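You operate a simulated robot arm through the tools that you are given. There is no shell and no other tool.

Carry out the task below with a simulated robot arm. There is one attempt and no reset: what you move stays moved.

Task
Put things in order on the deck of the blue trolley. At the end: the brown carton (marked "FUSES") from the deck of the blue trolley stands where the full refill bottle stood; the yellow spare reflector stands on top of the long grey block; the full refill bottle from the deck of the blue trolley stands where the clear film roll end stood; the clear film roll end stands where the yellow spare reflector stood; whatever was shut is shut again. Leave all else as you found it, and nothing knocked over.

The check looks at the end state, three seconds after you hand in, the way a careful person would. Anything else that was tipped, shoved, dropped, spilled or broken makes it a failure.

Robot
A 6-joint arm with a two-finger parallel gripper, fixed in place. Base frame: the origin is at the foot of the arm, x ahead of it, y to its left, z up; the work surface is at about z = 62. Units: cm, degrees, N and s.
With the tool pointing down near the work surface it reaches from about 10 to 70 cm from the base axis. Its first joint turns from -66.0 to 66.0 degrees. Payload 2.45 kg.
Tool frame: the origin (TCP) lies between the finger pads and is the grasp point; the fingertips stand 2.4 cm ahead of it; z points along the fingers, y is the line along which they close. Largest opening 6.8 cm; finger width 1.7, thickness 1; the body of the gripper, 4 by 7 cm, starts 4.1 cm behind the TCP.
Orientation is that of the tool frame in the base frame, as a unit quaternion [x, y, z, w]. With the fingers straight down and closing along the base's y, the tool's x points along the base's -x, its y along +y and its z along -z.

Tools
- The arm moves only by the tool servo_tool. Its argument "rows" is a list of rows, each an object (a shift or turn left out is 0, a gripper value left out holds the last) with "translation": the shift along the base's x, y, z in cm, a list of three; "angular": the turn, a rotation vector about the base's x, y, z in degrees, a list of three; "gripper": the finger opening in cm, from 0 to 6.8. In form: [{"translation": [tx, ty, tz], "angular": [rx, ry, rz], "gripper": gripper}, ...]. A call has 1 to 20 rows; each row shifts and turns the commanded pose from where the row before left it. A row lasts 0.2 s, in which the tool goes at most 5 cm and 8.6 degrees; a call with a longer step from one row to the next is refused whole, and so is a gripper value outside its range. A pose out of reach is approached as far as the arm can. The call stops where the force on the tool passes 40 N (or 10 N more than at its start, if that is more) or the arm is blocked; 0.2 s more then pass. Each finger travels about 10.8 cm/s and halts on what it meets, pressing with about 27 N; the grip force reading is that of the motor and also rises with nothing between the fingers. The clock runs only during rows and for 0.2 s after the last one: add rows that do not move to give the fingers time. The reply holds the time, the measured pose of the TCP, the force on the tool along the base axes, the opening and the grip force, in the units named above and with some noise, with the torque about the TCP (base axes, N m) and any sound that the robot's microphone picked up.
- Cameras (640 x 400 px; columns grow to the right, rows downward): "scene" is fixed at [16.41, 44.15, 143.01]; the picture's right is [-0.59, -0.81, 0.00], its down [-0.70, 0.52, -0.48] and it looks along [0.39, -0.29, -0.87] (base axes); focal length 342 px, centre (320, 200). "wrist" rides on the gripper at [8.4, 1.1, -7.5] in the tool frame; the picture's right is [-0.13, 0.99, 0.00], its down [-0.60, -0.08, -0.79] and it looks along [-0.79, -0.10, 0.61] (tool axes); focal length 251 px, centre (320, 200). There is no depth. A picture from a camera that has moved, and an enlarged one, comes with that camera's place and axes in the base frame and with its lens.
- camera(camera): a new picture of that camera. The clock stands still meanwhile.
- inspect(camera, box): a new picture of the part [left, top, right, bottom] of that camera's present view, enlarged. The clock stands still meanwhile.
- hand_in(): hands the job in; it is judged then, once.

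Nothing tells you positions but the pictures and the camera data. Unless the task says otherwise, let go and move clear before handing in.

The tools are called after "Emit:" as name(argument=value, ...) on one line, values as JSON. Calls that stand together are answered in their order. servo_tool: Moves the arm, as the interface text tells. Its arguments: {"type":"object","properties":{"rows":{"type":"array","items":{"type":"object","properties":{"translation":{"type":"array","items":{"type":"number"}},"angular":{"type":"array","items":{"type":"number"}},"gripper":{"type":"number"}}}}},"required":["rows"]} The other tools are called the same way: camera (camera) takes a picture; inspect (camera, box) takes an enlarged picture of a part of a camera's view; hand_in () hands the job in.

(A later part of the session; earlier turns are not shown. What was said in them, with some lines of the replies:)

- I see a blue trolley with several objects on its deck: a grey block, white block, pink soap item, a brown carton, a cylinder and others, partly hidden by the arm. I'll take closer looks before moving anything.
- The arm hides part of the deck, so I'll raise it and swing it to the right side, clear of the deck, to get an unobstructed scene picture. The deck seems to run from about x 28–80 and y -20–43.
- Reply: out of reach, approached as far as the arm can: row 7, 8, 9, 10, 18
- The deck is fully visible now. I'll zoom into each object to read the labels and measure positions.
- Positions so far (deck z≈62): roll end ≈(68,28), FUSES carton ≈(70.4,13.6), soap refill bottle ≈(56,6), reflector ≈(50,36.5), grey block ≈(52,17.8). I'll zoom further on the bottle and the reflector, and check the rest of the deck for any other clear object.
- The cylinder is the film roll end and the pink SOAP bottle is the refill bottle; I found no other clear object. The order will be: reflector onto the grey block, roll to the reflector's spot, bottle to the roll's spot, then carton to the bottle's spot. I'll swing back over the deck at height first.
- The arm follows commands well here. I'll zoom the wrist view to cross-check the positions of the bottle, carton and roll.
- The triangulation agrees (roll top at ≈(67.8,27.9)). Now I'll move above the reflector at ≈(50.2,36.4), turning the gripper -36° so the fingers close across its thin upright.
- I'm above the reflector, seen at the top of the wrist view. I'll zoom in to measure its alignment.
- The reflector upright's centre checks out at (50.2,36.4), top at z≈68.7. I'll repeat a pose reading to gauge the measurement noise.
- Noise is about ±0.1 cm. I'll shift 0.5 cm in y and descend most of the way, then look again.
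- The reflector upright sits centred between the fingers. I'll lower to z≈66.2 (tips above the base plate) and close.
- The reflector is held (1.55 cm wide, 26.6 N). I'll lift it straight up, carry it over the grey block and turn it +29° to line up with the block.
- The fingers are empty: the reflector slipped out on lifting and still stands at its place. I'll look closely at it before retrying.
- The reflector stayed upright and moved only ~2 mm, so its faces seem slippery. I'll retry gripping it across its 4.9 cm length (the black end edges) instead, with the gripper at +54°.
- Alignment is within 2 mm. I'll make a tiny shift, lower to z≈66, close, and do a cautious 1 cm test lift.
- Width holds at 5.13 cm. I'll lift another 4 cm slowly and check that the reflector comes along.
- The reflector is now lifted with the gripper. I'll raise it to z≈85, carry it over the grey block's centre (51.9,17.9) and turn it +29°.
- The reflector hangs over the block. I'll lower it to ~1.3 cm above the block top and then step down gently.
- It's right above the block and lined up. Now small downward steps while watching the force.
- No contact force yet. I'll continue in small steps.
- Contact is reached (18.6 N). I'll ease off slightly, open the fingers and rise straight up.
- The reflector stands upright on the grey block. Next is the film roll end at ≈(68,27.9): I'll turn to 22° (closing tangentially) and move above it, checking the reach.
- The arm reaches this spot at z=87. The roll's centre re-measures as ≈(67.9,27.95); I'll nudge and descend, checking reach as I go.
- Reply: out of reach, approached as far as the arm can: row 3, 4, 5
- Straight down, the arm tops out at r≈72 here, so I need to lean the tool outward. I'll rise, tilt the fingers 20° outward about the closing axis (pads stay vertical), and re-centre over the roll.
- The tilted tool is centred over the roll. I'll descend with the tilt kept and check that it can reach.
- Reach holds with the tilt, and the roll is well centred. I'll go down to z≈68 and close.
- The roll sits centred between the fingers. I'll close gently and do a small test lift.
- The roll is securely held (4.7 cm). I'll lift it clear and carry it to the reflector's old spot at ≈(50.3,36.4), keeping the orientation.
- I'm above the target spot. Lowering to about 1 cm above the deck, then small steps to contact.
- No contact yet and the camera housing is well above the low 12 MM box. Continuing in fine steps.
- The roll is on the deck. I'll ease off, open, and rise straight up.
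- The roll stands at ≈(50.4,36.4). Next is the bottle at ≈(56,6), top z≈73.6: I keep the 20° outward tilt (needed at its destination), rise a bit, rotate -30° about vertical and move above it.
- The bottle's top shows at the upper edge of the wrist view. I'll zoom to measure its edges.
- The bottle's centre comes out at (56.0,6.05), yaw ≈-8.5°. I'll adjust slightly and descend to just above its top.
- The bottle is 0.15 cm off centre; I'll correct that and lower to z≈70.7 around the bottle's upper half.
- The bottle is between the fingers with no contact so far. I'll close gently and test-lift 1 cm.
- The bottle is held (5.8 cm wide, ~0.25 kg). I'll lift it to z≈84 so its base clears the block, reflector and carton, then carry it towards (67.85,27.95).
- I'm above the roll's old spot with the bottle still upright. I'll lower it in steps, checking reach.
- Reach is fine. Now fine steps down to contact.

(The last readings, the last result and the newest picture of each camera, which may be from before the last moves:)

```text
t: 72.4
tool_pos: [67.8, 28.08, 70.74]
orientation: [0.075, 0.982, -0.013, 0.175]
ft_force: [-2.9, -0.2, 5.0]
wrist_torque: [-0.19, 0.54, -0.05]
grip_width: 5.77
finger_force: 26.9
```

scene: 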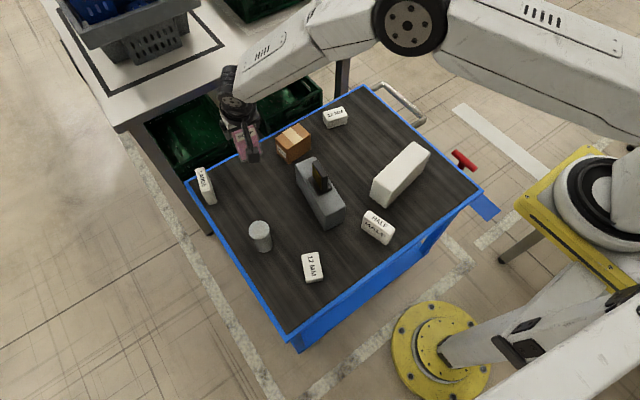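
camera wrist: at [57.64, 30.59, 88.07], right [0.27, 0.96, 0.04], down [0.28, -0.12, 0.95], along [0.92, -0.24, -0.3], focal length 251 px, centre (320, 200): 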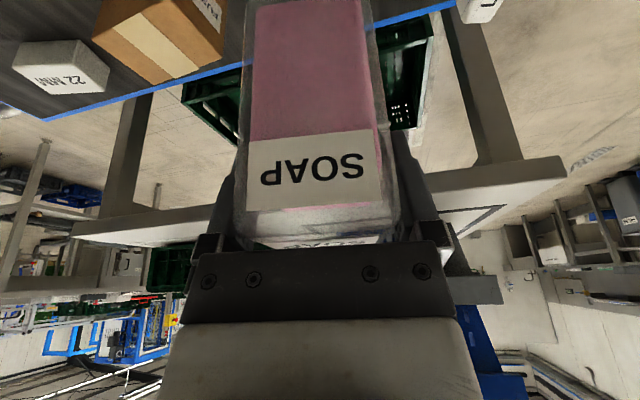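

Contact is made. One tiny further press to seat it flat, then ease off, open, and rise.

Emit:
servo_tool(rows=[{"translation": [0, 0, -0.06]}, {"translation": [0, 0, 0]}])

Emit:
servo_tool(rows=[{"translation": [0, 0, 0.06]}, {"gripper": 5.9}, {"gripper": 6.2}, {"gripper": 6.8}, {"gripper": 6.8}, {"gripper": 6.8}])

Emit:
camera(camera="wrist")

Emit:
inspect(camera="scene", box=[180, 90, 308, 200])

```text
t: 73.0
tool_pos: [67.8, 28.16, 70.7]
orientation: [0.074, 0.982, -0.012, 0.174]
ft_force: [-5.8, -1.6, 12.3]
wrist_torque: [-0.24, 0.78, 0.01]
grip_width: 5.83
finger_force: 26.8
```

```text
t: 74.4
tool_pos: [67.7, 28.11, 70.78]
orientation: [0.075, 0.982, -0.013, 0.173]
ft_force: [0.3, 0.5, 0.6]
wrist_torque: [0.01, -0.02, 0.0]
grip_width: 6.81
finger_force: 0.0
```

```text
taken
camera wrist: at [57.5, 30.71, 74.9], right [0.27, 0.96, 0.04], down [0.28, -0.12, 0.95], along [0.92, -0.24, -0.3], focal length 251 px, centre (320, 200)
```

wrist: 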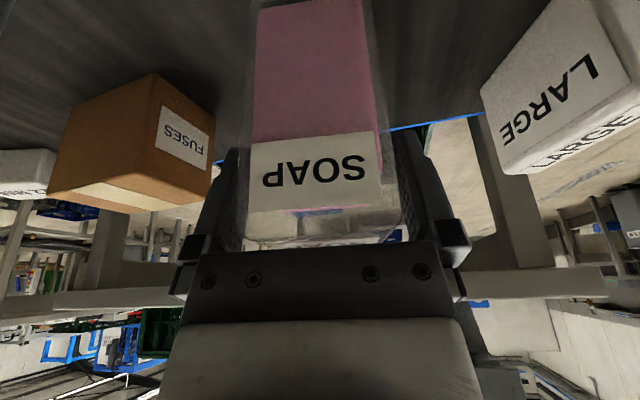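

```text
3.64 times, centred on (244, 145) of scene
camera zoom: at [16.41, 44.15, 143.01], right [-0.59, -0.81, 0.0], down [-0.7, 0.52, -0.48], along [0.39, -0.29, -0.87], focal length 1243 px, centre (596, 400)
```

zoom: 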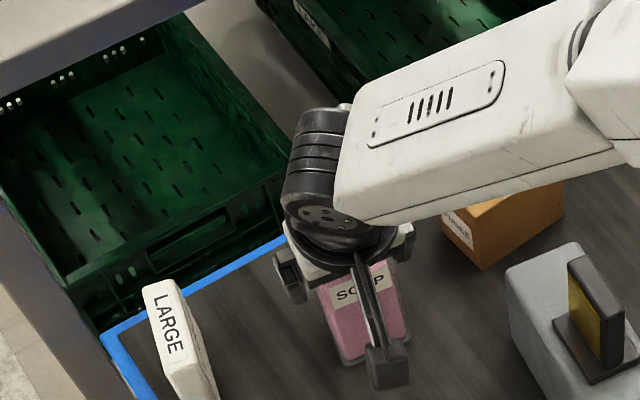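

The bottle stands freely. Rising straight up slowly.

Emit:
servo_tool(rows=[{"translation": [0, 0, 0.7]}, {"translation": [0, 0, 1.2]}, {"translation": [0, 0, 1.5]}, {"translation": [0, 0, 2]}, {"translation": [0, 0, 3]}, {"translation": [0, 0, 3]}, {"translation": [0, 0, 3]}, {"translation": [0, 0, 0]}])

Emit:
camera(camera="wrist")

Emit:
inspect(camera="scene", box=[180, 90, 308, 200])

```text
t: 76.2
tool_pos: [67.58, 28.3, 85.1]
orientation: [0.076, 0.982, -0.013, 0.174]
ft_force: [0.3, 0.1, 0.7]
wrist_torque: [0.0, -0.03, -0.03]
grip_width: 6.81
finger_force: 0.1
```

```text
taken
camera wrist: at [57.52, 30.9, 89.28], right [0.27, 0.96, 0.04], down [0.28, -0.12, 0.95], along [0.92, -0.24, -0.3], focal length 251 px, centre (320, 200)
```

wrist: 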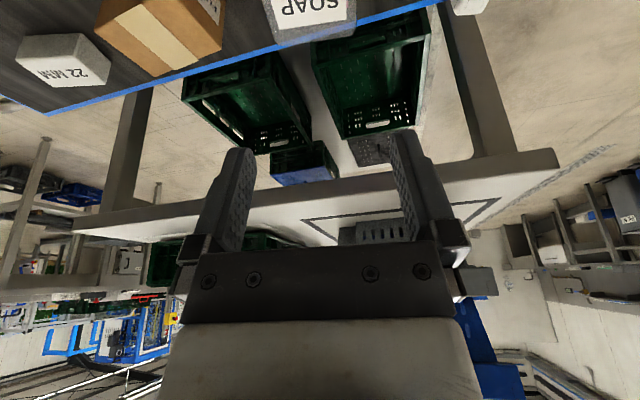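

```text
3.64 times, centred on (244, 145) of scene
camera zoom: at [16.41, 44.15, 143.01], right [-0.59, -0.81, 0.0], down [-0.7, 0.52, -0.48], along [0.39, -0.29, -0.87], focal length 1243 px, centre (596, 400)
```

zoom: 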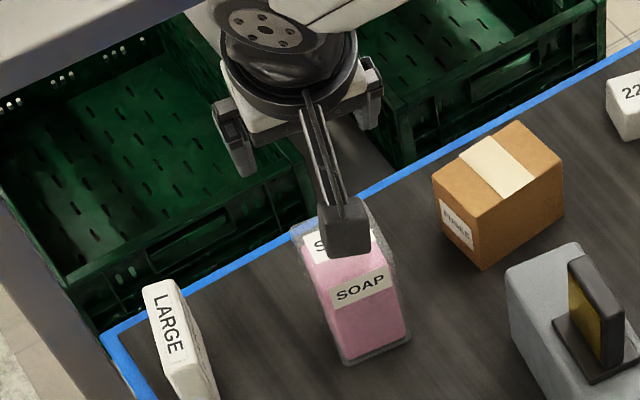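

The bottle stands upright at the roll's old place. Next is the carton at ≈(70.4,13.6); I'll untilt the tool, rotate to +94.5° so the fingers close across its narrow 5.5 cm side, and move above it.

Emit:
servo_tool(rows=[{"translation": [-0.5, -1.5, 0], "angular": [1.01, 6.59, 0]}, {"translation": [-0.5, -1.5, 0], "angular": [1.01, 6.59, 0]}, {"translation": [-0.5, -1.5, 0], "angular": [1.01, 6.59, 0]}, {"translation": [0.28, -0.86, 0], "angular": [0, 0, 8.5]}, {"translation": [0.28, -0.86, 0], "angular": [0, 0, 8.5]}, {"translation": [0.28, -0.86, 0], "angular": [0, 0, 8.5]}, {"translation": [0.28, -0.86, 0], "angular": [0, 0, 8.5]}, {"translation": [0.28, -0.86, 0], "angular": [0, 0, 8.5]}, {"translation": [0.28, -0.86, 0], "angular": [0, 0, 8.5]}, {"translation": [0.28, -0.86, 0], "angular": [0, 0, 8.5]}, {"translation": [0.28, -0.86, 0], "angular": [0, 0, 8.5]}, {"translation": [0.28, -0.86, 0], "angular": [0, 0, 8.5]}, {"translation": [0.28, -0.86, 0], "angular": [0, 0, 8.5]}, {"translation": [0.28, -0.86, 0], "angular": [0, 0, 8.5]}, {"translation": [0.28, -0.86, 0], "angular": [0, 0, 8.5]}, {"translation": [0, 0, 0]}])

Emit:
camera(camera="wrist")

Emit:
camera(camera="scene")

```text
t: 79.6
tool_pos: [69.61, 13.13, 85.1]
orientation: [0.728, -0.686, 0.0, 0.0]
ft_force: [0.5, -0.2, -0.2]
wrist_torque: [-0.02, -0.01, -0.02]
grip_width: 6.78
finger_force: 0.2
```

```text
taken
camera wrist: at [68.98, 4.72, 92.61], right [-1.0, 0.07, 0.0], down [0.04, 0.61, 0.79], along [0.06, 0.79, -0.61], focal length 251 px, centre (320, 200)
```

wrist: 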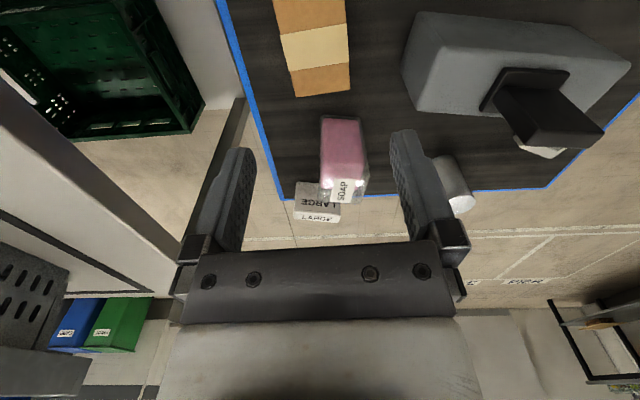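

```text
taken
```

scene: 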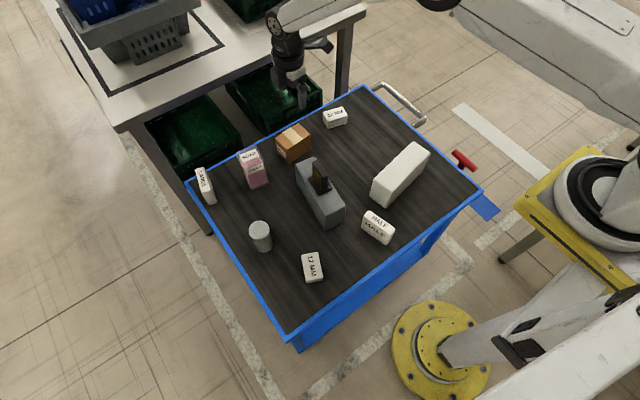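

The tool is above the carton; I'll zoom in on it to measure its faces from this angle.

Emit:
inspect(camera="wrist", box=[250, 0, 380, 110])

Emit:
inspect(camera="scene", box=[250, 100, 350, 180])

```text
3.64 times, centred on (315, 55) of wrist
camera zoom: at [68.98, 4.72, 92.61], right [-1.0, 0.07, 0.0], down [0.04, 0.61, 0.79], along [0.06, 0.79, -0.61], focal length 914 px, centre (338, 727)
```

zoom: 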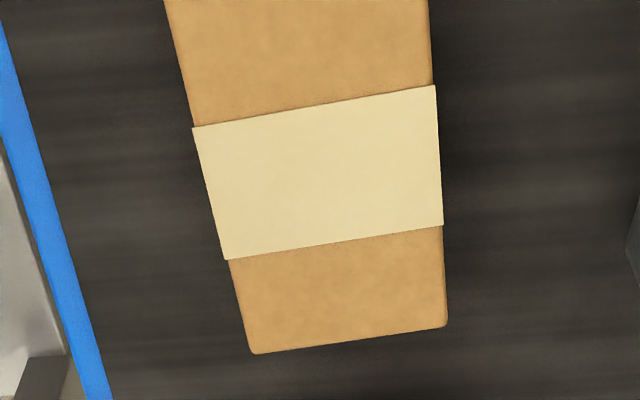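

```text
5.00 times, centred on (300, 140) of scene
camera zoom: at [16.41, 44.15, 143.01], right [-0.59, -0.81, 0.0], down [-0.7, 0.52, -0.48], along [0.39, -0.29, -0.87], focal length 1710 px, centre (420, 500)
```

zoom: 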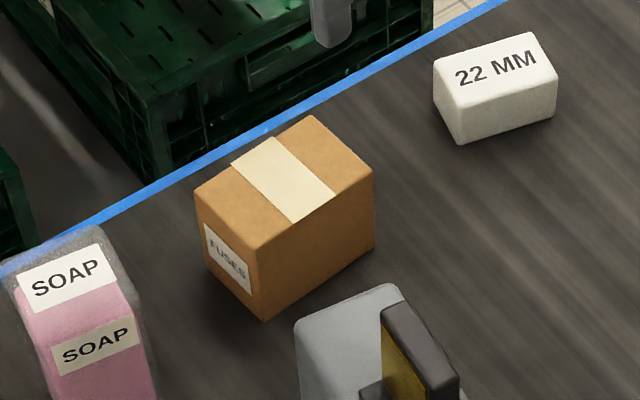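

Triangulating both views puts the carton's top centre at ≈(70.0,13.95), z≈69.2, width ≈5.4, yaw ≈5°. Straight down is just out of reach there, so I'll lean the tool outward by 10° and descend in steps, checking the pose each time.

Emit:
servo_tool(rows=[{"translation": [0.1, 0.4, -2.5], "angular": [0, 0, 1.6]}, {"translation": [0.1, 0.4, -2.5]}, {"translation": [0, 0, 0], "angular": [0.45, -4.98, 0]}, {"translation": [0, 0, 0], "angular": [0.45, -4.98, 0]}, {"translation": [0, 0, -2]}, {"translation": [0, 0, -2]}, {"translation": [0, 0, 0]}])

Emit:
camera(camera="wrist")

Emit:
inspect(camera="scene", box=[250, 80, 362, 180])

```text
t: 81.2
tool_pos: [69.82, 14.08, 76.19]
orientation: [0.734, -0.674, 0.058, -0.065]
ft_force: [-0.4, -0.5, 1.1]
wrist_torque: [0.01, 0.03, -0.02]
grip_width: 6.81
finger_force: 0.1
```

```text
taken
camera wrist: at [68.12, 5.52, 83.29], right [-0.98, 0.05, -0.17], down [-0.11, 0.6, 0.8], along [0.14, 0.8, -0.58], focal length 251 px, centre (320, 200)
```

wrist: 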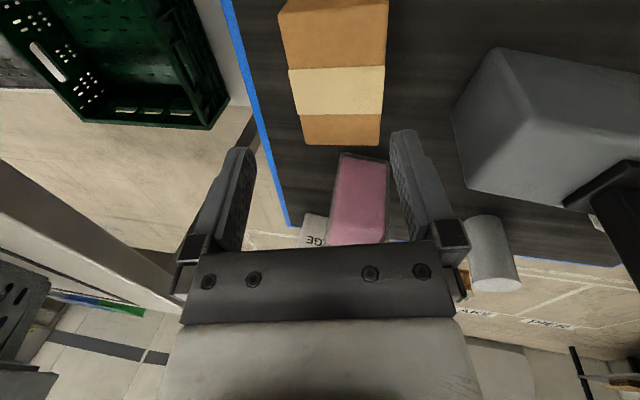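

```text
4.00 times, centred on (306, 130) of scene
camera zoom: at [16.41, 44.15, 143.01], right [-0.59, -0.81, 0.0], down [-0.7, 0.52, -0.48], along [0.39, -0.29, -0.87], focal length 1368 px, centre (376, 480)
```

zoom: 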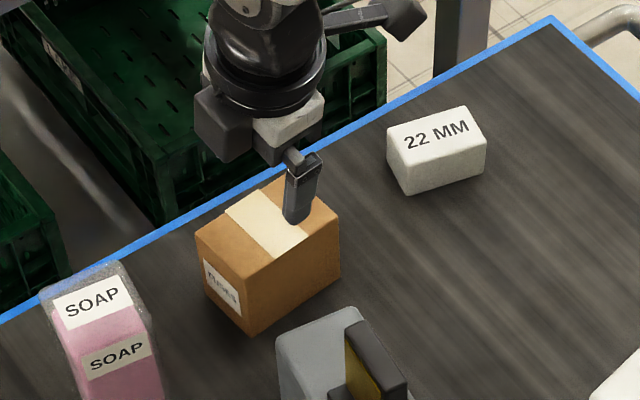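

The tilted tool is in place at z=76.2. I'll measure the carton relative to the fingers in this view.

Emit:
inspect(camera="wrist", box=[230, 0, 430, 160])

```text
2.50 times, centred on (330, 80) of wrist
camera zoom: at [68.12, 5.52, 83.29], right [-0.98, 0.05, -0.17], down [-0.11, 0.6, 0.8], along [0.14, 0.8, -0.58], focal length 629 px, centre (295, 500)
```

zoom: 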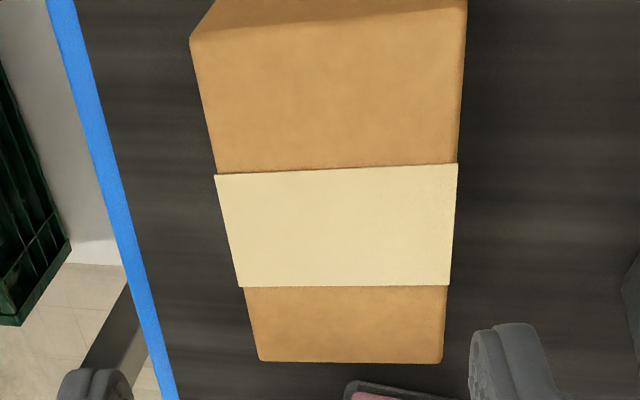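

The carton measures centre (69.92,13.88), 5.3 wide. The tool is within 0.1 cm of the ideal point; descending further with reach checks.

Emit:
servo_tool(rows=[{"translation": [-0.06, -0.06, -1.5]}, {"translation": [0, 0, -1.5]}, {"translation": [0, 0, -0.8]}, {"translation": [0, 0, 0]}])

Emit:
servo_tool(rows=[{"translation": [0, 0, -0.6]}, {"translation": [0, 0, 0]}])

Emit:
camera(camera="wrist")

Emit:
inspect(camera="scene", box=[250, 90, 350, 180])

```text
t: 82.2
tool_pos: [69.66, 14.03, 72.27]
orientation: [0.734, -0.674, 0.059, -0.065]
ft_force: [-0.4, -0.3, 0.2]
wrist_torque: [0.01, 0.01, -0.01]
grip_width: 6.81
finger_force: 0.1
```

```text
t: 82.8
tool_pos: [69.69, 13.96, 71.7]
orientation: [0.734, -0.674, 0.057, -0.064]
ft_force: [0.1, -0.2, -0.6]
wrist_torque: [0.02, -0.01, -0.02]
grip_width: 6.81
finger_force: 0.0
```

```text
taken
camera wrist: at [68.04, 5.45, 78.9], right [-0.98, 0.05, -0.17], down [-0.11, 0.6, 0.8], along [0.14, 0.8, -0.58], focal length 251 px, centre (320, 200)
```

wrist: 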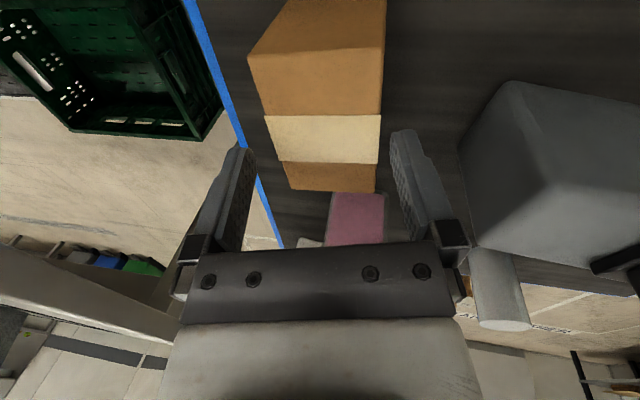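

```text
4.44 times, centred on (300, 135) of scene
camera zoom: at [16.41, 44.15, 143.01], right [-0.59, -0.81, 0.0], down [-0.7, 0.52, -0.48], along [0.39, -0.29, -0.87], focal length 1520 px, centre (409, 489)
```

zoom: 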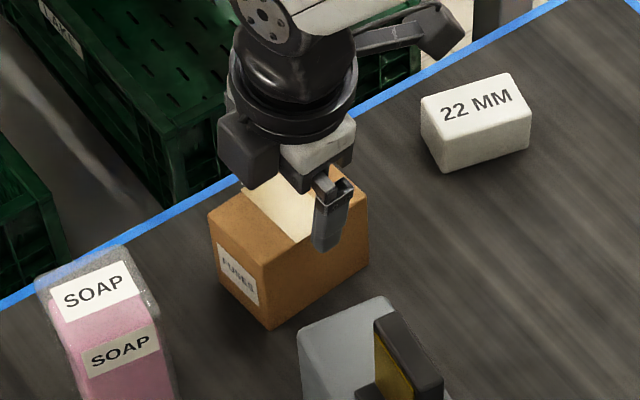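

Clearances are ≈0.4–0.5 cm on both sides and the reach still holds. Continuing down in small steps.

Emit:
servo_tool(rows=[{"translation": [0, 0, -0.6]}, {"translation": [0, 0, -0.6]}, {"translation": [0, 0, 0]}])

Emit:
servo_tool(rows=[{"translation": [0, 0, -0.6]}, {"translation": [0, 0, -0.6]}, {"translation": [0, 0, 0]}])

Emit:
camera(camera="wrist")

```text
t: 83.6
tool_pos: [69.72, 14.16, 70.48]
orientation: [0.734, -0.674, 0.058, -0.065]
ft_force: [0.6, -0.2, 0.2]
wrist_torque: [0.02, -0.05, -0.01]
grip_width: 6.79
finger_force: 0.1
```

```text
t: 84.4
tool_pos: [69.71, 14.1, 69.33]
orientation: [0.734, -0.674, 0.058, -0.064]
ft_force: [0.0, -0.6, -0.3]
wrist_torque: [0.03, 0.01, 0.02]
grip_width: 6.8
finger_force: 0.1
```

```text
taken
camera wrist: at [68.09, 5.45, 76.46], right [-0.98, 0.05, -0.17], down [-0.11, 0.6, 0.8], along [0.14, 0.8, -0.58], focal length 251 px, centre (320, 200)
```

wrist: 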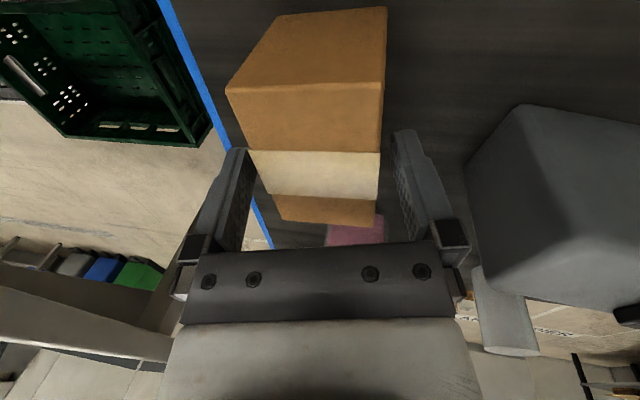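

Still clear on both sides. Two more small steps to z≈68.1.

Emit:
servo_tool(rows=[{"translation": [0, 0, -0.6]}, {"translation": [0, 0, 0]}])

Emit:
servo_tool(rows=[{"translation": [0, 0, -0.6]}, {"translation": [0, 0, 0]}])

Emit:
camera(camera="wrist")

Emit:
inspect(camera="scene", box=[250, 90, 350, 180])

```text
t: 85.0
tool_pos: [69.77, 13.92, 68.83]
orientation: [0.734, -0.674, 0.058, -0.065]
ft_force: [-0.5, 0.1, -1.2]
wrist_torque: [0.01, 0.01, -0.02]
grip_width: 6.78
finger_force: 0.0
```

```text
t: 85.6
tool_pos: [69.75, 13.99, 68.2]
orientation: [0.734, -0.674, 0.058, -0.064]
ft_force: [0.1, -0.9, 0.0]
wrist_torque: [-0.02, 0.0, -0.04]
grip_width: 6.81
finger_force: 0.0
```

```text
taken
camera wrist: at [68.1, 5.42, 75.31], right [-0.98, 0.05, -0.17], down [-0.11, 0.6, 0.8], along [0.14, 0.8, -0.58], focal length 251 px, centre (320, 200)
```

wrist: 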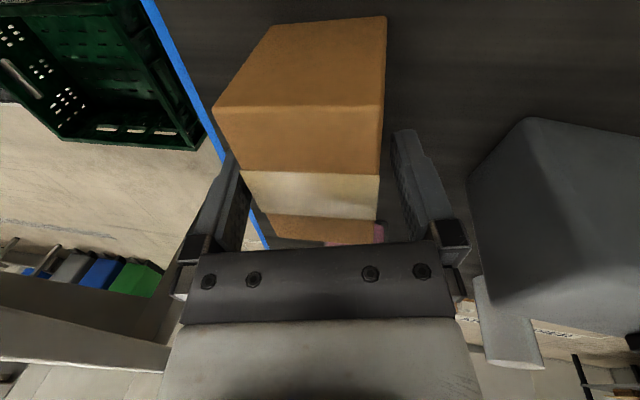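

```text
4.44 times, centred on (300, 135) of scene
camera zoom: at [16.41, 44.15, 143.01], right [-0.59, -0.81, 0.0], down [-0.7, 0.52, -0.48], along [0.39, -0.29, -0.87], focal length 1520 px, centre (409, 489)
```

zoom: 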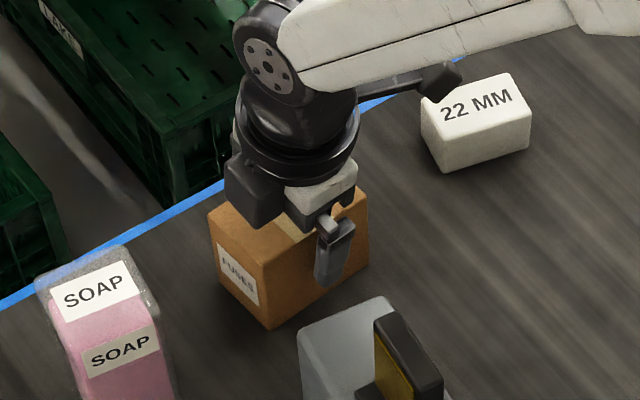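

The fingers straddle the carton with no contact. I'll close slowly in stages and watch how it settles.

Emit:
servo_tool(rows=[{"gripper": 6.3}, {"gripper": 6.0}, {"gripper": 5.8}, {"gripper": 5.6}, {"gripper": 5.6}])

Emit:
camera(camera="wrist")

Emit:
inspect(camera="scene", box=[250, 90, 350, 180])

```text
t: 86.8
tool_pos: [69.8, 14.1, 68.22]
orientation: [0.734, -0.674, 0.057, -0.064]
ft_force: [-2.0, 0.0, 4.6]
wrist_torque: [0.04, 0.3, -0.08]
grip_width: 5.94
finger_force: 26.8
```

```text
taken
camera wrist: at [68.11, 5.43, 75.35], right [-0.98, 0.05, -0.17], down [-0.11, 0.6, 0.8], along [0.14, 0.8, -0.58], focal length 251 px, centre (320, 200)
```

wrist: 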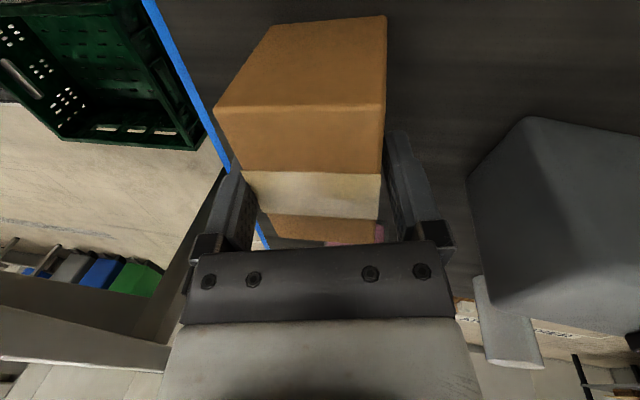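

```text
4.44 times, centred on (300, 135) of scene
camera zoom: at [16.39, 44.15, 143.01], right [-0.59, -0.81, 0.0], down [-0.7, 0.52, -0.48], along [0.39, -0.29, -0.87], focal length 1520 px, centre (409, 489)
```

zoom: 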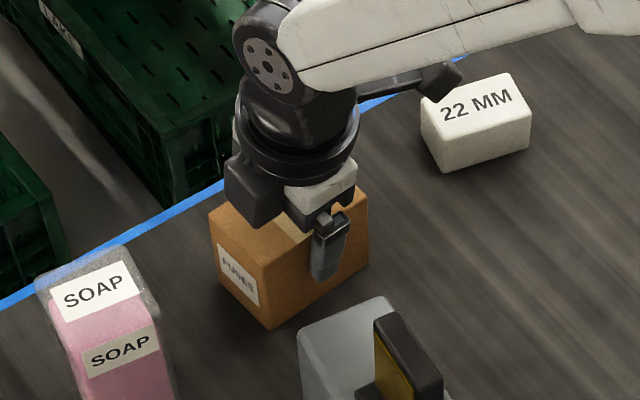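

The grip stopped at 5.94 cm, holding the carton by its edges while it stays flat on the deck. Rather than lift it that way, I'll slide it ~3.7 cm towards the robot along the clear deck, so I can regrip it straight down.

Emit:
servo_tool(rows=[{"translation": [-0.2, 0, 0]}, {"translation": [-0.3, 0, 0]}, {"translation": [-0.4, 0, 0]}, {"translation": [0, 0, 0]}])

Emit:
camera(camera="wrist")

Emit:
inspect(camera="scene", box=[250, 90, 350, 180])

```text
t: 87.8
tool_pos: [68.73, 13.92, 68.02]
orientation: [0.734, -0.674, 0.058, -0.063]
ft_force: [-0.2, -1.1, 0.0]
wrist_torque: [-0.01, 0.05, 0.0]
grip_width: 5.62
finger_force: 0.3
```

```text
taken
camera wrist: at [67.07, 5.39, 75.18], right [-0.98, 0.05, -0.17], down [-0.11, 0.6, 0.8], along [0.14, 0.8, -0.58], focal length 251 px, centre (320, 200)
```

wrist: 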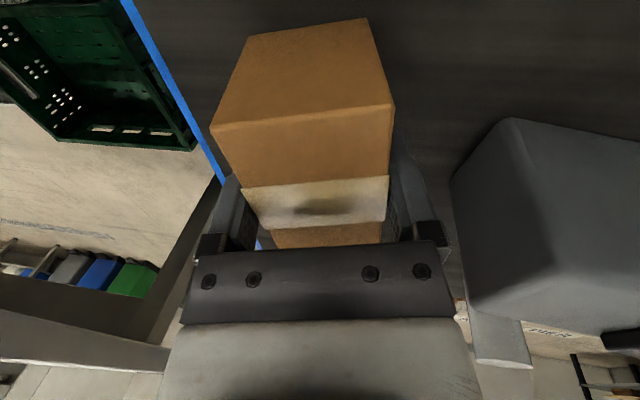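

```text
4.44 times, centred on (300, 135) of scene
camera zoom: at [16.41, 44.15, 143.01], right [-0.59, -0.81, 0.0], down [-0.7, 0.52, -0.48], along [0.39, -0.29, -0.87], focal length 1520 px, centre (409, 489)
```

zoom: 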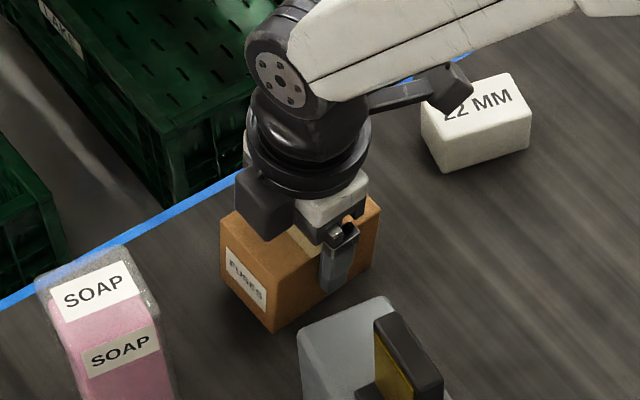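

The carton tipped slightly into line with the pads (leaning ~10° towards the robot) and is now loosely held at 5.6 cm. I'll close fully so it's gripped flush, then look again.

Emit:
servo_tool(rows=[{"gripper": 5.3}, {"gripper": 5.0}, {"gripper": 4.5}, {"gripper": 4.0}, {"gripper": 4.0}])

Emit:
camera(camera="wrist")

Emit:
inspect(camera="scene", box=[250, 90, 350, 180])

```text
t: 89.0
tool_pos: [68.8, 13.87, 68.11]
orientation: [0.734, -0.674, 0.058, -0.065]
ft_force: [0.8, -0.1, -0.2]
wrist_torque: [-0.08, 0.0, 0.02]
grip_width: 5.45
finger_force: 28.0
```

```text
taken
camera wrist: at [67.14, 5.4, 75.25], right [-0.98, 0.05, -0.17], down [-0.11, 0.6, 0.8], along [0.14, 0.8, -0.58], focal length 251 px, centre (320, 200)
```

wrist: 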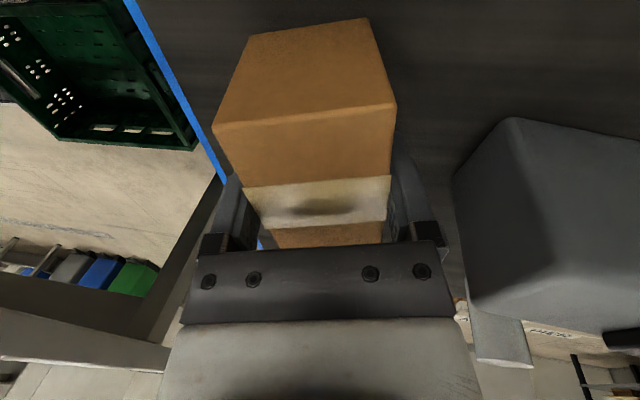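

```text
4.44 times, centred on (300, 135) of scene
camera zoom: at [16.41, 44.15, 143.01], right [-0.59, -0.81, 0.0], down [-0.7, 0.52, -0.48], along [0.39, -0.29, -0.87], focal length 1520 px, centre (409, 489)
```

zoom: 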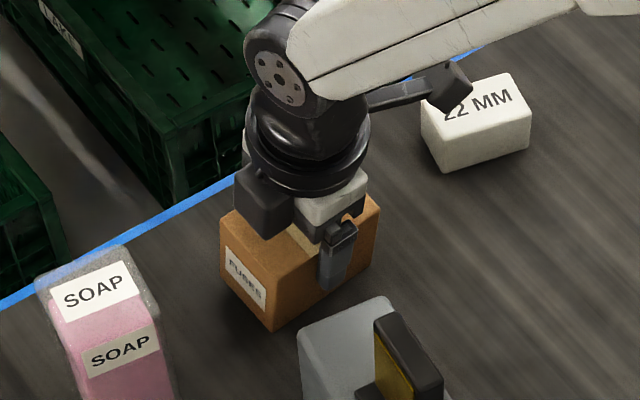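

The carton is now gripped flush at 5.45 cm. Test lift of 1.2 cm, then check.

Emit:
servo_tool(rows=[{"translation": [0, 0, 0.3]}, {"translation": [0, 0, 0.4]}, {"translation": [0, 0, 0.5]}, {"translation": [0, 0, 0]}])

Emit:
camera(camera="wrist")

Emit:
inspect(camera="scene", box=[250, 90, 350, 180])

```text
t: 90.0
tool_pos: [68.76, 14.16, 69.25]
orientation: [0.734, -0.674, 0.057, -0.064]
ft_force: [-0.4, 0.4, -1.6]
wrist_torque: [-0.01, -0.01, 0.02]
grip_width: 5.46
finger_force: 27.6
```

```text
taken
camera wrist: at [67.14, 5.49, 76.45], right [-0.98, 0.05, -0.17], down [-0.11, 0.6, 0.8], along [0.14, 0.8, -0.58], focal length 251 px, centre (320, 200)
```

wrist: 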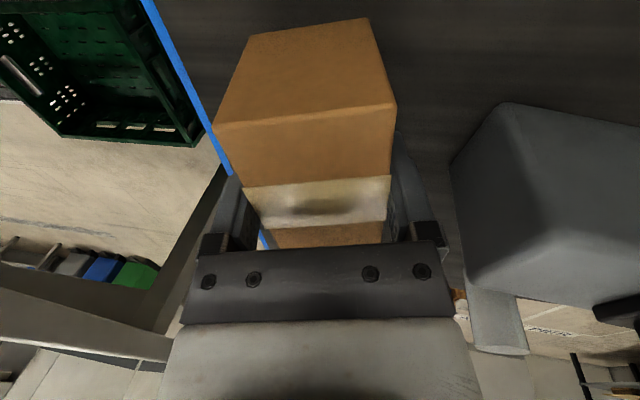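

```text
4.44 times, centred on (300, 135) of scene
camera zoom: at [16.41, 44.15, 143.01], right [-0.59, -0.81, 0.0], down [-0.7, 0.52, -0.48], along [0.39, -0.29, -0.87], focal length 1520 px, centre (409, 489)
```

zoom: 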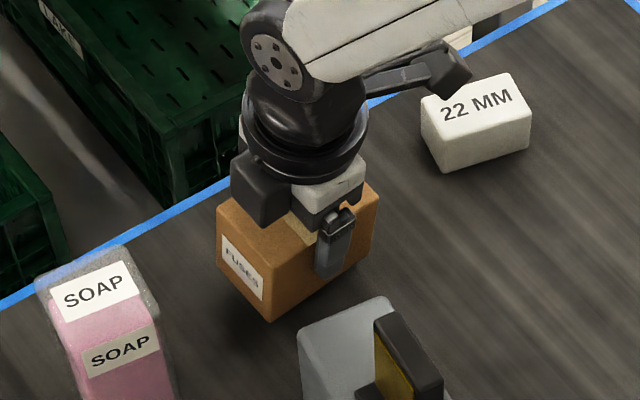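

The carton lifts cleanly. I'll raise it to z≈80, carry it towards the bottle's old place (56,6) and untilt it on the way.

Emit:
servo_tool(rows=[{"translation": [0, 0, 1]}, {"translation": [0, 0, 1.6]}, {"translation": [0, 0, 1.6]}, {"translation": [0, 0, 1.6]}, {"translation": [0, 0, 1.6]}, {"translation": [0, 0, 1.6]}, {"translation": [0, 0, 1.6]}, {"translation": [-1, -0.6, 0]}, {"translation": [-1.5, -0.9, 0]}, {"translation": [-1.5, -0.9, 0]}, {"translation": [-1.5, -0.9, 0], "angular": [-0.225, 2.49, 0]}, {"translation": [-1.5, -0.9, 0], "angular": [-0.225, 2.49, 0]}, {"translation": [-1.5, -0.9, 0], "angular": [-0.225, 2.49, 0]}, {"translation": [-1.5, -0.9, 0], "angular": [-0.225, 2.49, 0]}, {"translation": [-1.4, -0.9, 0]}, {"translation": [-1.35, -0.95, 0]}, {"translation": [0, 0, 0]}])

Emit:
camera(camera="wrist")

Emit:
camera(camera="scene")

```text
t: 93.6
tool_pos: [56.18, 6.17, 79.9]
orientation: [0.737, -0.676, 0.0, 0.0]
ft_force: [0.0, 0.2, -2.1]
wrist_torque: [0.0, -0.01, -0.01]
grip_width: 5.43
finger_force: 27.4
```

```text
taken
camera wrist: at [55.73, -2.32, 87.45], right [-1.0, 0.04, 0.0], down [0.03, 0.61, 0.79], along [0.03, 0.79, -0.61], focal length 251 px, centre (320, 200)
```

wrist: 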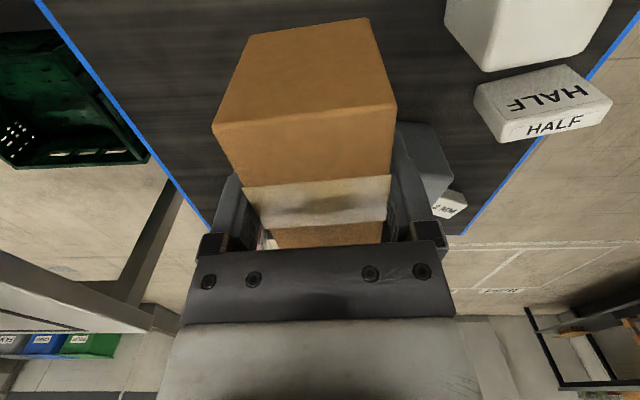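

```text
taken
```

scene: 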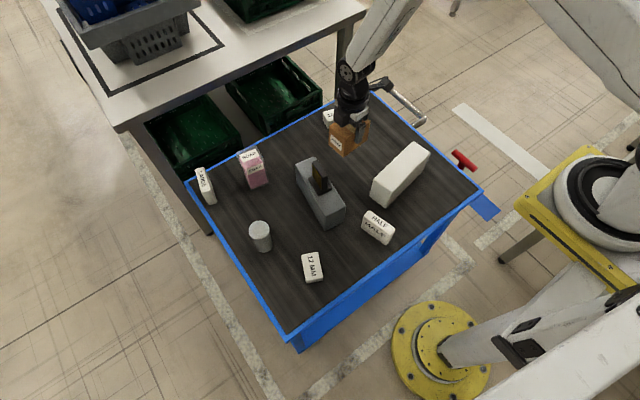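

I'm above the bottle's old place with the tool vertical. I'll zoom in to check that the carton hangs upright.

Emit:
inspect(camera="scene", box=[300, 80, 400, 180])

Emit:
inspect(camera="wrist", box=[190, 0, 420, 260])

```text
4.00 times, centred on (350, 130) of scene
camera zoom: at [16.41, 44.15, 143.01], right [-0.59, -0.81, 0.0], down [-0.7, 0.52, -0.48], along [0.39, -0.29, -0.87], focal length 1368 px, centre (200, 480)
```

zoom: 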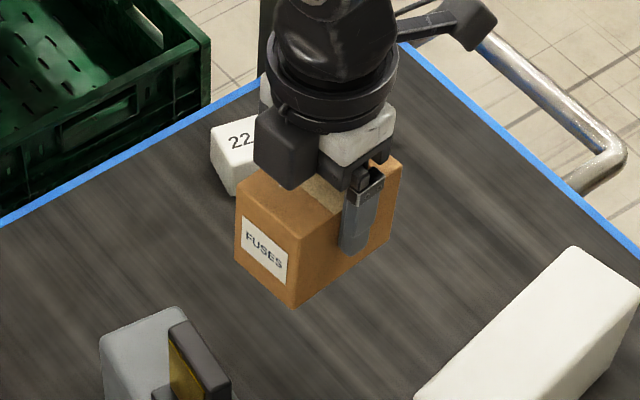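

```text
1.54 times, centred on (305, 130) of wrist
camera zoom: at [55.73, -2.32, 87.45], right [-1.0, 0.04, 0.0], down [0.03, 0.61, 0.79], along [0.03, 0.79, -0.61], focal length 387 px, centre (343, 308)
```

zoom: 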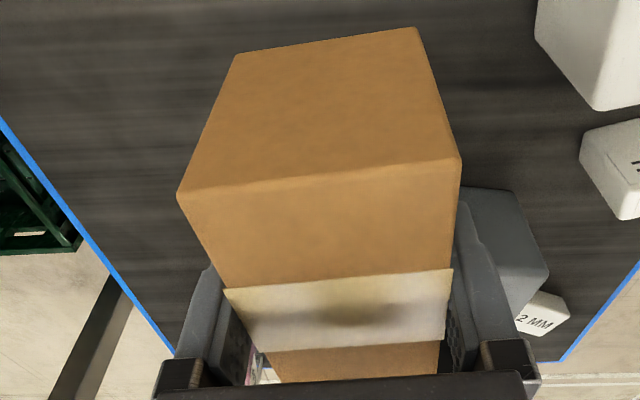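

The carton hangs upright. Lowering to ~1.5 cm above the deck, then fine steps to contact.

Emit:
servo_tool(rows=[{"translation": [-0.13, -0.05, -1.5]}, {"translation": [0, 0, -1.6]}, {"translation": [0, 0, -1.6]}, {"translation": [0, 0, -1.6]}, {"translation": [0, 0, -1.6]}, {"translation": [0, 0, -1.6]}, {"translation": [0, 0, -1]}, {"translation": [0, 0, 0]}])

Emit:
servo_tool(rows=[{"translation": [0, 0, -0.3]}, {"translation": [0, 0, -0.2]}, {"translation": [0, 0, 0]}])

Emit:
inspect(camera="scene", box=[300, 90, 400, 190])

```text
t: 95.4
tool_pos: [56.07, 5.93, 69.39]
orientation: [0.737, -0.676, 0.0, 0.0]
ft_force: [-0.4, -0.4, -1.1]
wrist_torque: [-0.04, 0.0, -0.02]
grip_width: 5.48
finger_force: 27.1
```

```text
t: 96.2
tool_pos: [55.92, 6.06, 68.85]
orientation: [0.737, -0.676, 0.0, 0.001]
ft_force: [-0.4, 0.5, -0.8]
wrist_torque: [0.0, -0.03, 0.0]
grip_width: 5.48
finger_force: 26.9
```

```text
4.00 times, centred on (350, 140) of scene
camera zoom: at [16.41, 44.15, 143.01], right [-0.59, -0.81, 0.0], down [-0.7, 0.52, -0.48], along [0.39, -0.29, -0.87], focal length 1368 px, centre (200, 440)
```

zoom: 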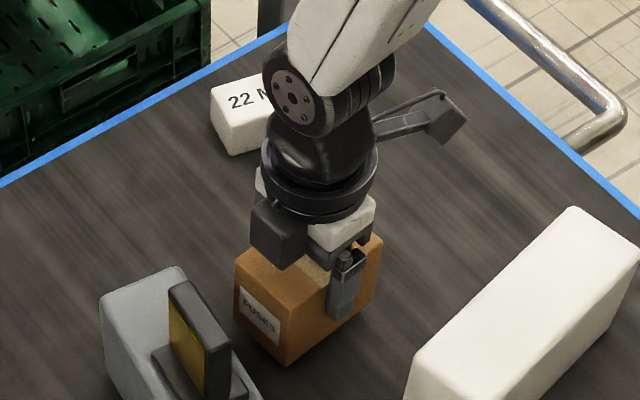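

Emit:
servo_tool(rows=[{"translation": [0, 0, -0.2]}, {"translation": [0, 0, -0.2]}, {"translation": [0, 0, 0]}])

Emit:
servo_tool(rows=[{"translation": [0, 0, -0.15]}, {"translation": [0, 0, 0]}])

Emit:
servo_tool(rows=[{"translation": [0, 0, -0.12]}, {"translation": [0, 0, 0]}])

```text
t: 97.0
tool_pos: [55.95, 6.11, 68.53]
orientation: [0.737, -0.676, 0.0, 0.0]
ft_force: [0.3, 0.7, -2.3]
wrist_torque: [0.03, 0.03, 0.0]
grip_width: 5.49
finger_force: 27.0
```

```text
t: 97.6
tool_pos: [55.98, 6.14, 68.31]
orientation: [0.737, -0.676, 0.0, 0.0]
ft_force: [-1.3, 0.0, -1.0]
wrist_torque: [0.0, -0.01, -0.03]
grip_width: 5.47
finger_force: 27.0
```

```text
t: 98.2
tool_pos: [56.0, 6.12, 68.24]
orientation: [0.737, -0.676, -0.002, 0.0]
ft_force: [-0.1, -0.2, -1.2]
wrist_torque: [0.04, 0.01, 0.01]
grip_width: 5.47
finger_force: 26.5
```

Still no contact (only the carton's weight, ~1.5 N). Continuing in fine steps.

Emit:
servo_tool(rows=[{"translation": [0, 0, -0.12]}, {"translation": [0, 0, 0]}])

Emit:
servo_tool(rows=[{"translation": [0, 0, -0.12]}, {"translation": [0, 0, 0]}])

Emit:
servo_tool(rows=[{"translation": [0, 0, -0.12]}, {"translation": [0, 0, 0]}])

```text
t: 98.8
tool_pos: [56.03, 6.05, 68.1]
orientation: [0.736, -0.677, -0.001, 0.0]
ft_force: [0.1, 0.6, -0.2]
wrist_torque: [-0.02, -0.01, -0.01]
grip_width: 5.49
finger_force: 26.6
```

```text
t: 99.4
tool_pos: [55.99, 6.04, 67.95]
orientation: [0.737, -0.676, -0.001, 0.001]
ft_force: [0.8, 0.0, -1.9]
wrist_torque: [0.0, 0.02, 0.0]
grip_width: 5.45
finger_force: 26.9
```

```text
t: 100.0
tool_pos: [56.1, 6.11, 67.89]
orientation: [0.737, -0.676, -0.001, 0.001]
ft_force: [-0.3, 0.1, -0.6]
wrist_torque: [-0.04, -0.01, 0.02]
grip_width: 5.45
finger_force: 27.3
```

Emit:
servo_tool(rows=[{"translation": [0, 0, -0.12]}, {"translation": [0, 0, 0]}])

Emit:
servo_tool(rows=[{"translation": [0, 0, -0.1]}, {"translation": [0, 0, 0]}])

Emit:
inspect(camera="scene", box=[300, 90, 400, 190])

```text
t: 100.6
tool_pos: [55.83, 5.99, 67.84]
orientation: [0.736, -0.677, -0.001, 0.0]
ft_force: [0.0, 0.4, -1.2]
wrist_torque: [-0.02, -0.01, -0.01]
grip_width: 5.45
finger_force: 27.4
```

```text
t: 101.2
tool_pos: [56.01, 6.13, 67.67]
orientation: [0.737, -0.676, -0.001, 0.001]
ft_force: [-0.3, -0.7, -1.0]
wrist_torque: [-0.02, 0.01, 0.01]
grip_width: 5.47
finger_force: 27.2
```

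```text
4.00 times, centred on (350, 140) of scene
camera zoom: at [16.41, 44.15, 143.01], right [-0.59, -0.81, 0.0], down [-0.7, 0.52, -0.48], along [0.39, -0.29, -0.87], focal length 1368 px, centre (200, 440)
```

zoom: 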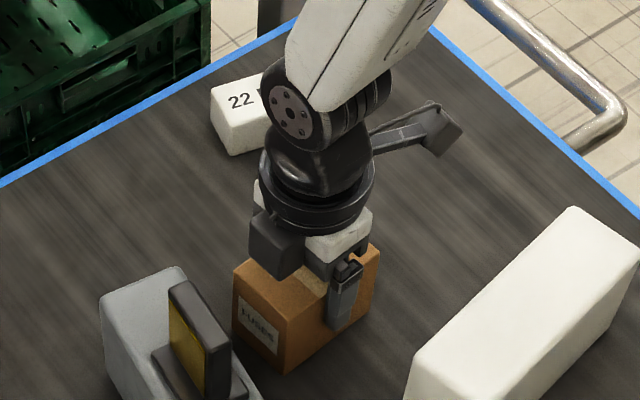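

Emit:
servo_tool(rows=[{"translation": [0, 0, -0.1]}, {"translation": [0, 0, 0]}])

Emit:
servo_tool(rows=[{"translation": [0, 0, -0.1]}, {"translation": [0, 0, 0]}])

Emit:
servo_tool(rows=[{"translation": [0, 0, -0.1]}, {"translation": [0, 0, 0]}])

```text
t: 101.8
tool_pos: [56.07, 6.14, 67.73]
orientation: [0.737, -0.676, 0.0, 0.0]
ft_force: [-5.6, -0.6, 15.3]
wrist_torque: [-0.03, 0.07, 0.01]
grip_width: 5.45
finger_force: 27.1
```

```text
t: 102.4
tool_pos: [55.98, 6.12, 67.62]
orientation: [0.736, -0.677, 0.0, 0.0]
ft_force: [-8.5, -2.1, 28.8]
wrist_torque: [-0.01, 0.26, 0.05]
grip_width: 5.49
finger_force: 26.8
```

```text
t: 103.0
tool_pos: [56.1, 6.27, 67.44]
orientation: [0.737, -0.676, 0.001, 0.0]
ft_force: [-4.9, -4.2, 28.2]
wrist_torque: [-0.03, 0.22, 0.02]
grip_width: 5.46
finger_force: 27.0
```

The carton is firmly on the deck. I'll ease off 0.2 cm, open and rise.

Emit:
servo_tool(rows=[{"translation": [0, 0, 0.1]}, {"translation": [0, 0, 0.1]}, {"translation": [0, 0, 0]}])

Emit:
servo_tool(rows=[{"gripper": 5.6}, {"gripper": 6.0}, {"gripper": 6.8}, {"gripper": 6.8}, {"gripper": 6.8}])

Emit:
servo_tool(rows=[{"translation": [0, 0, 0.7]}, {"translation": [0, 0, 1.2]}, {"translation": [0, 0, 2]}, {"translation": [0, 0, 3]}, {"translation": [0, 0, 4]}, {"translation": [0, 0, 4]}, {"translation": [0, 0, 4]}, {"translation": [0, 0, 0]}])

Emit:
camera(camera="scene")

Emit:
camera(camera="wrist")

```text
t: 103.8
tool_pos: [55.81, 6.02, 67.52]
orientation: [0.737, -0.676, -0.001, 0.001]
ft_force: [1.2, 0.0, 0.7]
wrist_torque: [0.07, -0.09, -0.03]
grip_width: 5.5
finger_force: 26.9
```

```text
t: 105.0
tool_pos: [55.95, 6.04, 67.46]
orientation: [0.736, -0.677, 0.0, 0.0]
ft_force: [0.2, 0.7, 0.2]
wrist_torque: [-0.04, -0.03, 0.04]
grip_width: 6.81
finger_force: 0.1
```

```text
t: 106.8
tool_pos: [55.71, 6.29, 86.48]
orientation: [0.737, -0.676, 0.0, 0.001]
ft_force: [0.1, 0.6, -0.7]
wrist_torque: [0.03, -0.05, 0.0]
grip_width: 6.79
finger_force: 0.2
```

```text
taken
```

scene: 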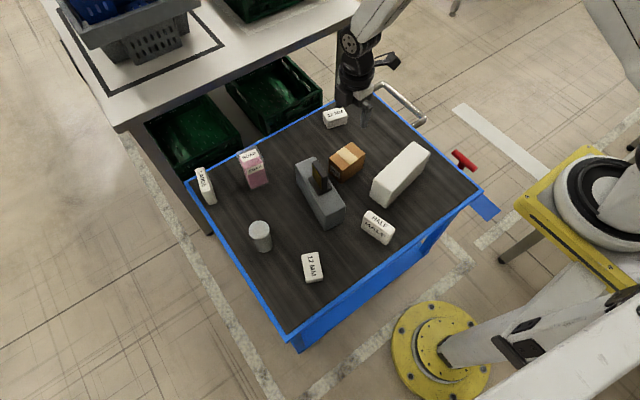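

```text
taken
camera wrist: at [55.38, -2.24, 93.93], right [-1.0, 0.04, 0.0], down [0.03, 0.61, 0.79], along [0.03, 0.79, -0.61], focal length 251 px, centre (320, 200)
```

wrist: 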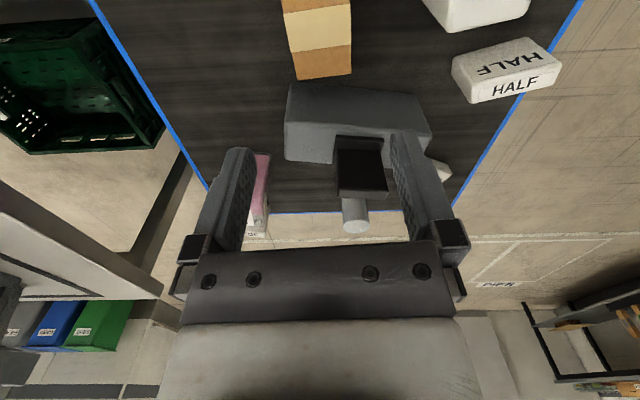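

All four items appear in place. I'll move the arm clear to the right and check final positions and that nothing else moved.

Emit:
servo_tool(rows=[{"translation": [0, 0, 4]}, {"translation": [0, 0, 4]}, {"translation": [0, -4, 2]}, {"translation": [-0.5, -4.5, 0]}, {"translation": [-1, -4.5, 0]}, {"translation": [-1.5, -4.5, 0]}, {"translation": [-1.5, -4.5, 0]}, {"translation": [-1.5, -4.5, 0]}, {"translation": [-1.5, -4.5, 0]}, {"translation": [0, 0, 0]}])

Emit:
camera(camera="scene")

Emit:
inspect(camera="scene", box=[180, 120, 308, 200])

Emit:
inspect(camera="scene", box=[264, 100, 392, 180])

Emit:
inspect(camera="scene", box=[240, 210, 368, 290])

Emit:
inspect(camera="scene", box=[280, 150, 408, 230])

Emit:
inspect(camera="scene", box=[340, 130, 500, 230])

```text
t: 109.0
tool_pos: [48.57, -24.81, 96.42]
orientation: [0.736, -0.677, 0.0, 0.001]
ft_force: [0.0, 0.0, 0.8]
wrist_torque: [0.0, 0.01, -0.01]
grip_width: 6.79
finger_force: 0.0
```

```text
taken
```

scene: 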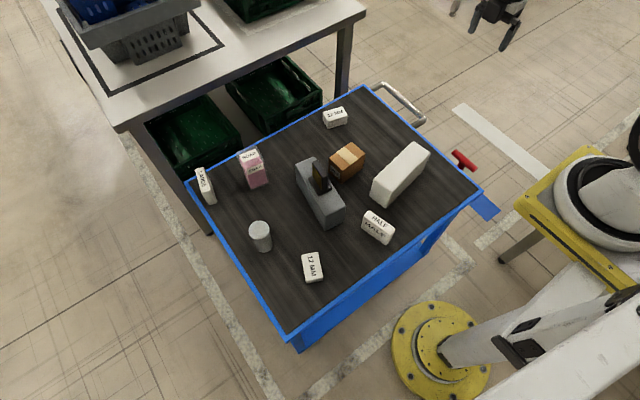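

```text
5.00 times, centred on (244, 160) of scene
camera zoom: at [16.41, 44.15, 143.01], right [-0.59, -0.81, 0.0], down [-0.7, 0.52, -0.48], along [0.39, -0.29, -0.87], focal length 1710 px, centre (700, 400)
```

zoom: 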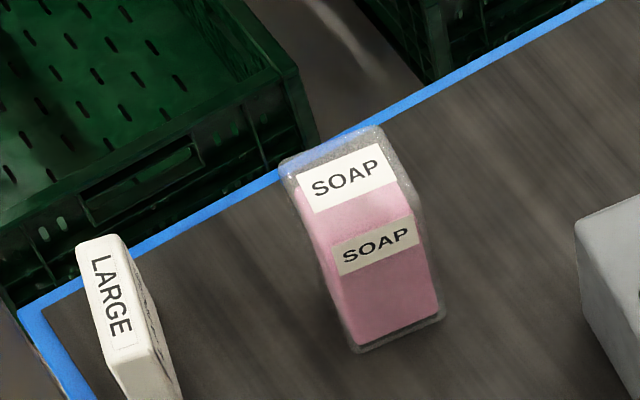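

```text
5.00 times, centred on (328, 140) of scene
camera zoom: at [16.41, 44.15, 143.01], right [-0.59, -0.81, 0.0], down [-0.7, 0.52, -0.48], along [0.39, -0.29, -0.87], focal length 1710 px, centre (280, 500)
```

zoom: 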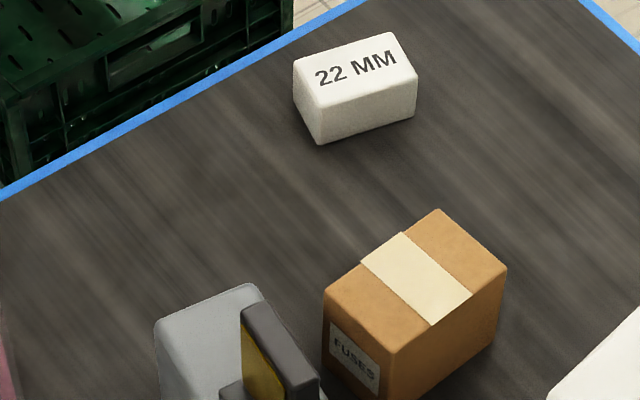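

```text
5.00 times, centred on (304, 250) of scene
camera zoom: at [16.41, 44.15, 143.01], right [-0.59, -0.81, 0.0], down [-0.7, 0.52, -0.48], along [0.39, -0.29, -0.87], focal length 1710 px, centre (400, -50)
```

zoom: 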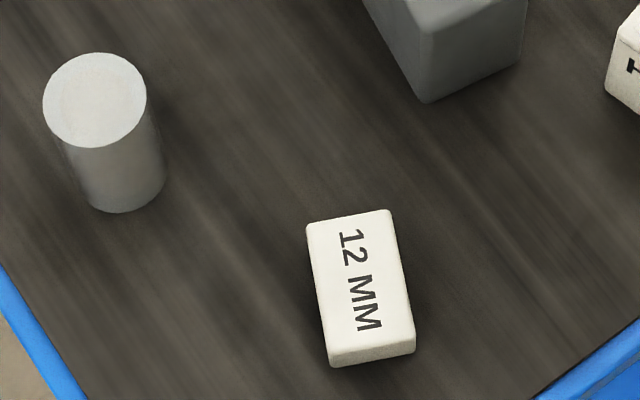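

```text
5.00 times, centred on (344, 190) of scene
camera zoom: at [16.41, 44.15, 143.01], right [-0.59, -0.81, 0.0], down [-0.7, 0.52, -0.48], along [0.39, -0.29, -0.87], focal length 1710 px, centre (200, 250)
```

zoom: 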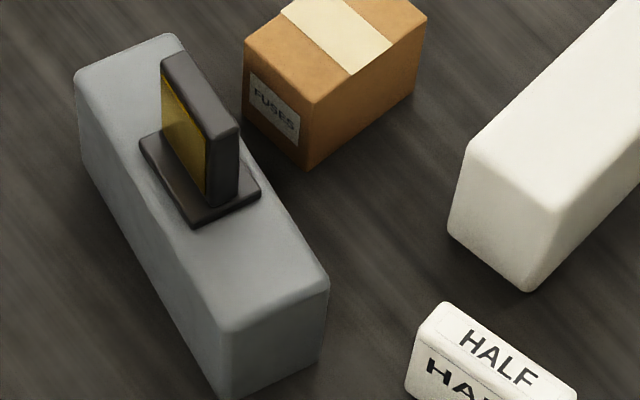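

```text
4.00 times, centred on (420, 180) of scene
camera zoom: at [16.41, 44.15, 143.01], right [-0.59, -0.81, 0.0], down [-0.7, 0.52, -0.48], along [0.39, -0.29, -0.87], focal length 1368 px, centre (-80, 280)
```

zoom: 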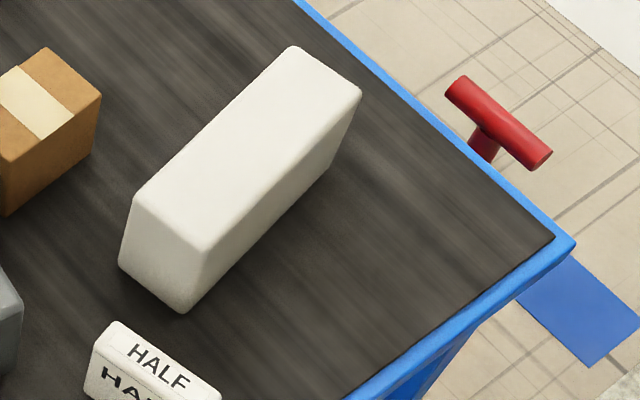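

Everything checks out. The carton stands at ≈(56,6), the bottle at ≈(68,28), the roll at ≈(50.4,36.4), and the reflector upright on the grey block. All the other objects look unchanged, nothing was opened, and the arm is clear, so I'm handing in.

Emit:
hand_in()

```text
The job is handed in.
```

The job is handed in, and the last pictures show all four items upright in their new places. I haven't seen the result of the check.

| Item | Where it stands now | Position (x, y in cm) |
|---|---|---|
| Yellow spare reflector | on top of the long grey block, near its middle | (52, 18) |
| Clear film roll end | where the reflector stood | (50.4, 36.4) |
| Full refill bottle ("SOAP") | where the roll end stood | (68, 28) |
| Brown carton ("FUSES") | where the bottle stood | (56, 6) |

- **Position accuracy:** I measured these from the pictures. The moved items should be within about half a centimetre of the old spots.
- **Reflector:** it slipped out of the fingers on the first try and shifted about 2 mm, but stayed standing. The second grip, across its end edges, held.
- **Carton:** it was just beyond straight-down reach, so I gripped it with a leaning tool. It tipped about 10° towards the robot while being gripped, and I set it down upright.
- **Everything else:** the other boxes, the white block and the grey block look unchanged. Nothing was opened, so there was nothing to shut again. The arm is clear of the items.
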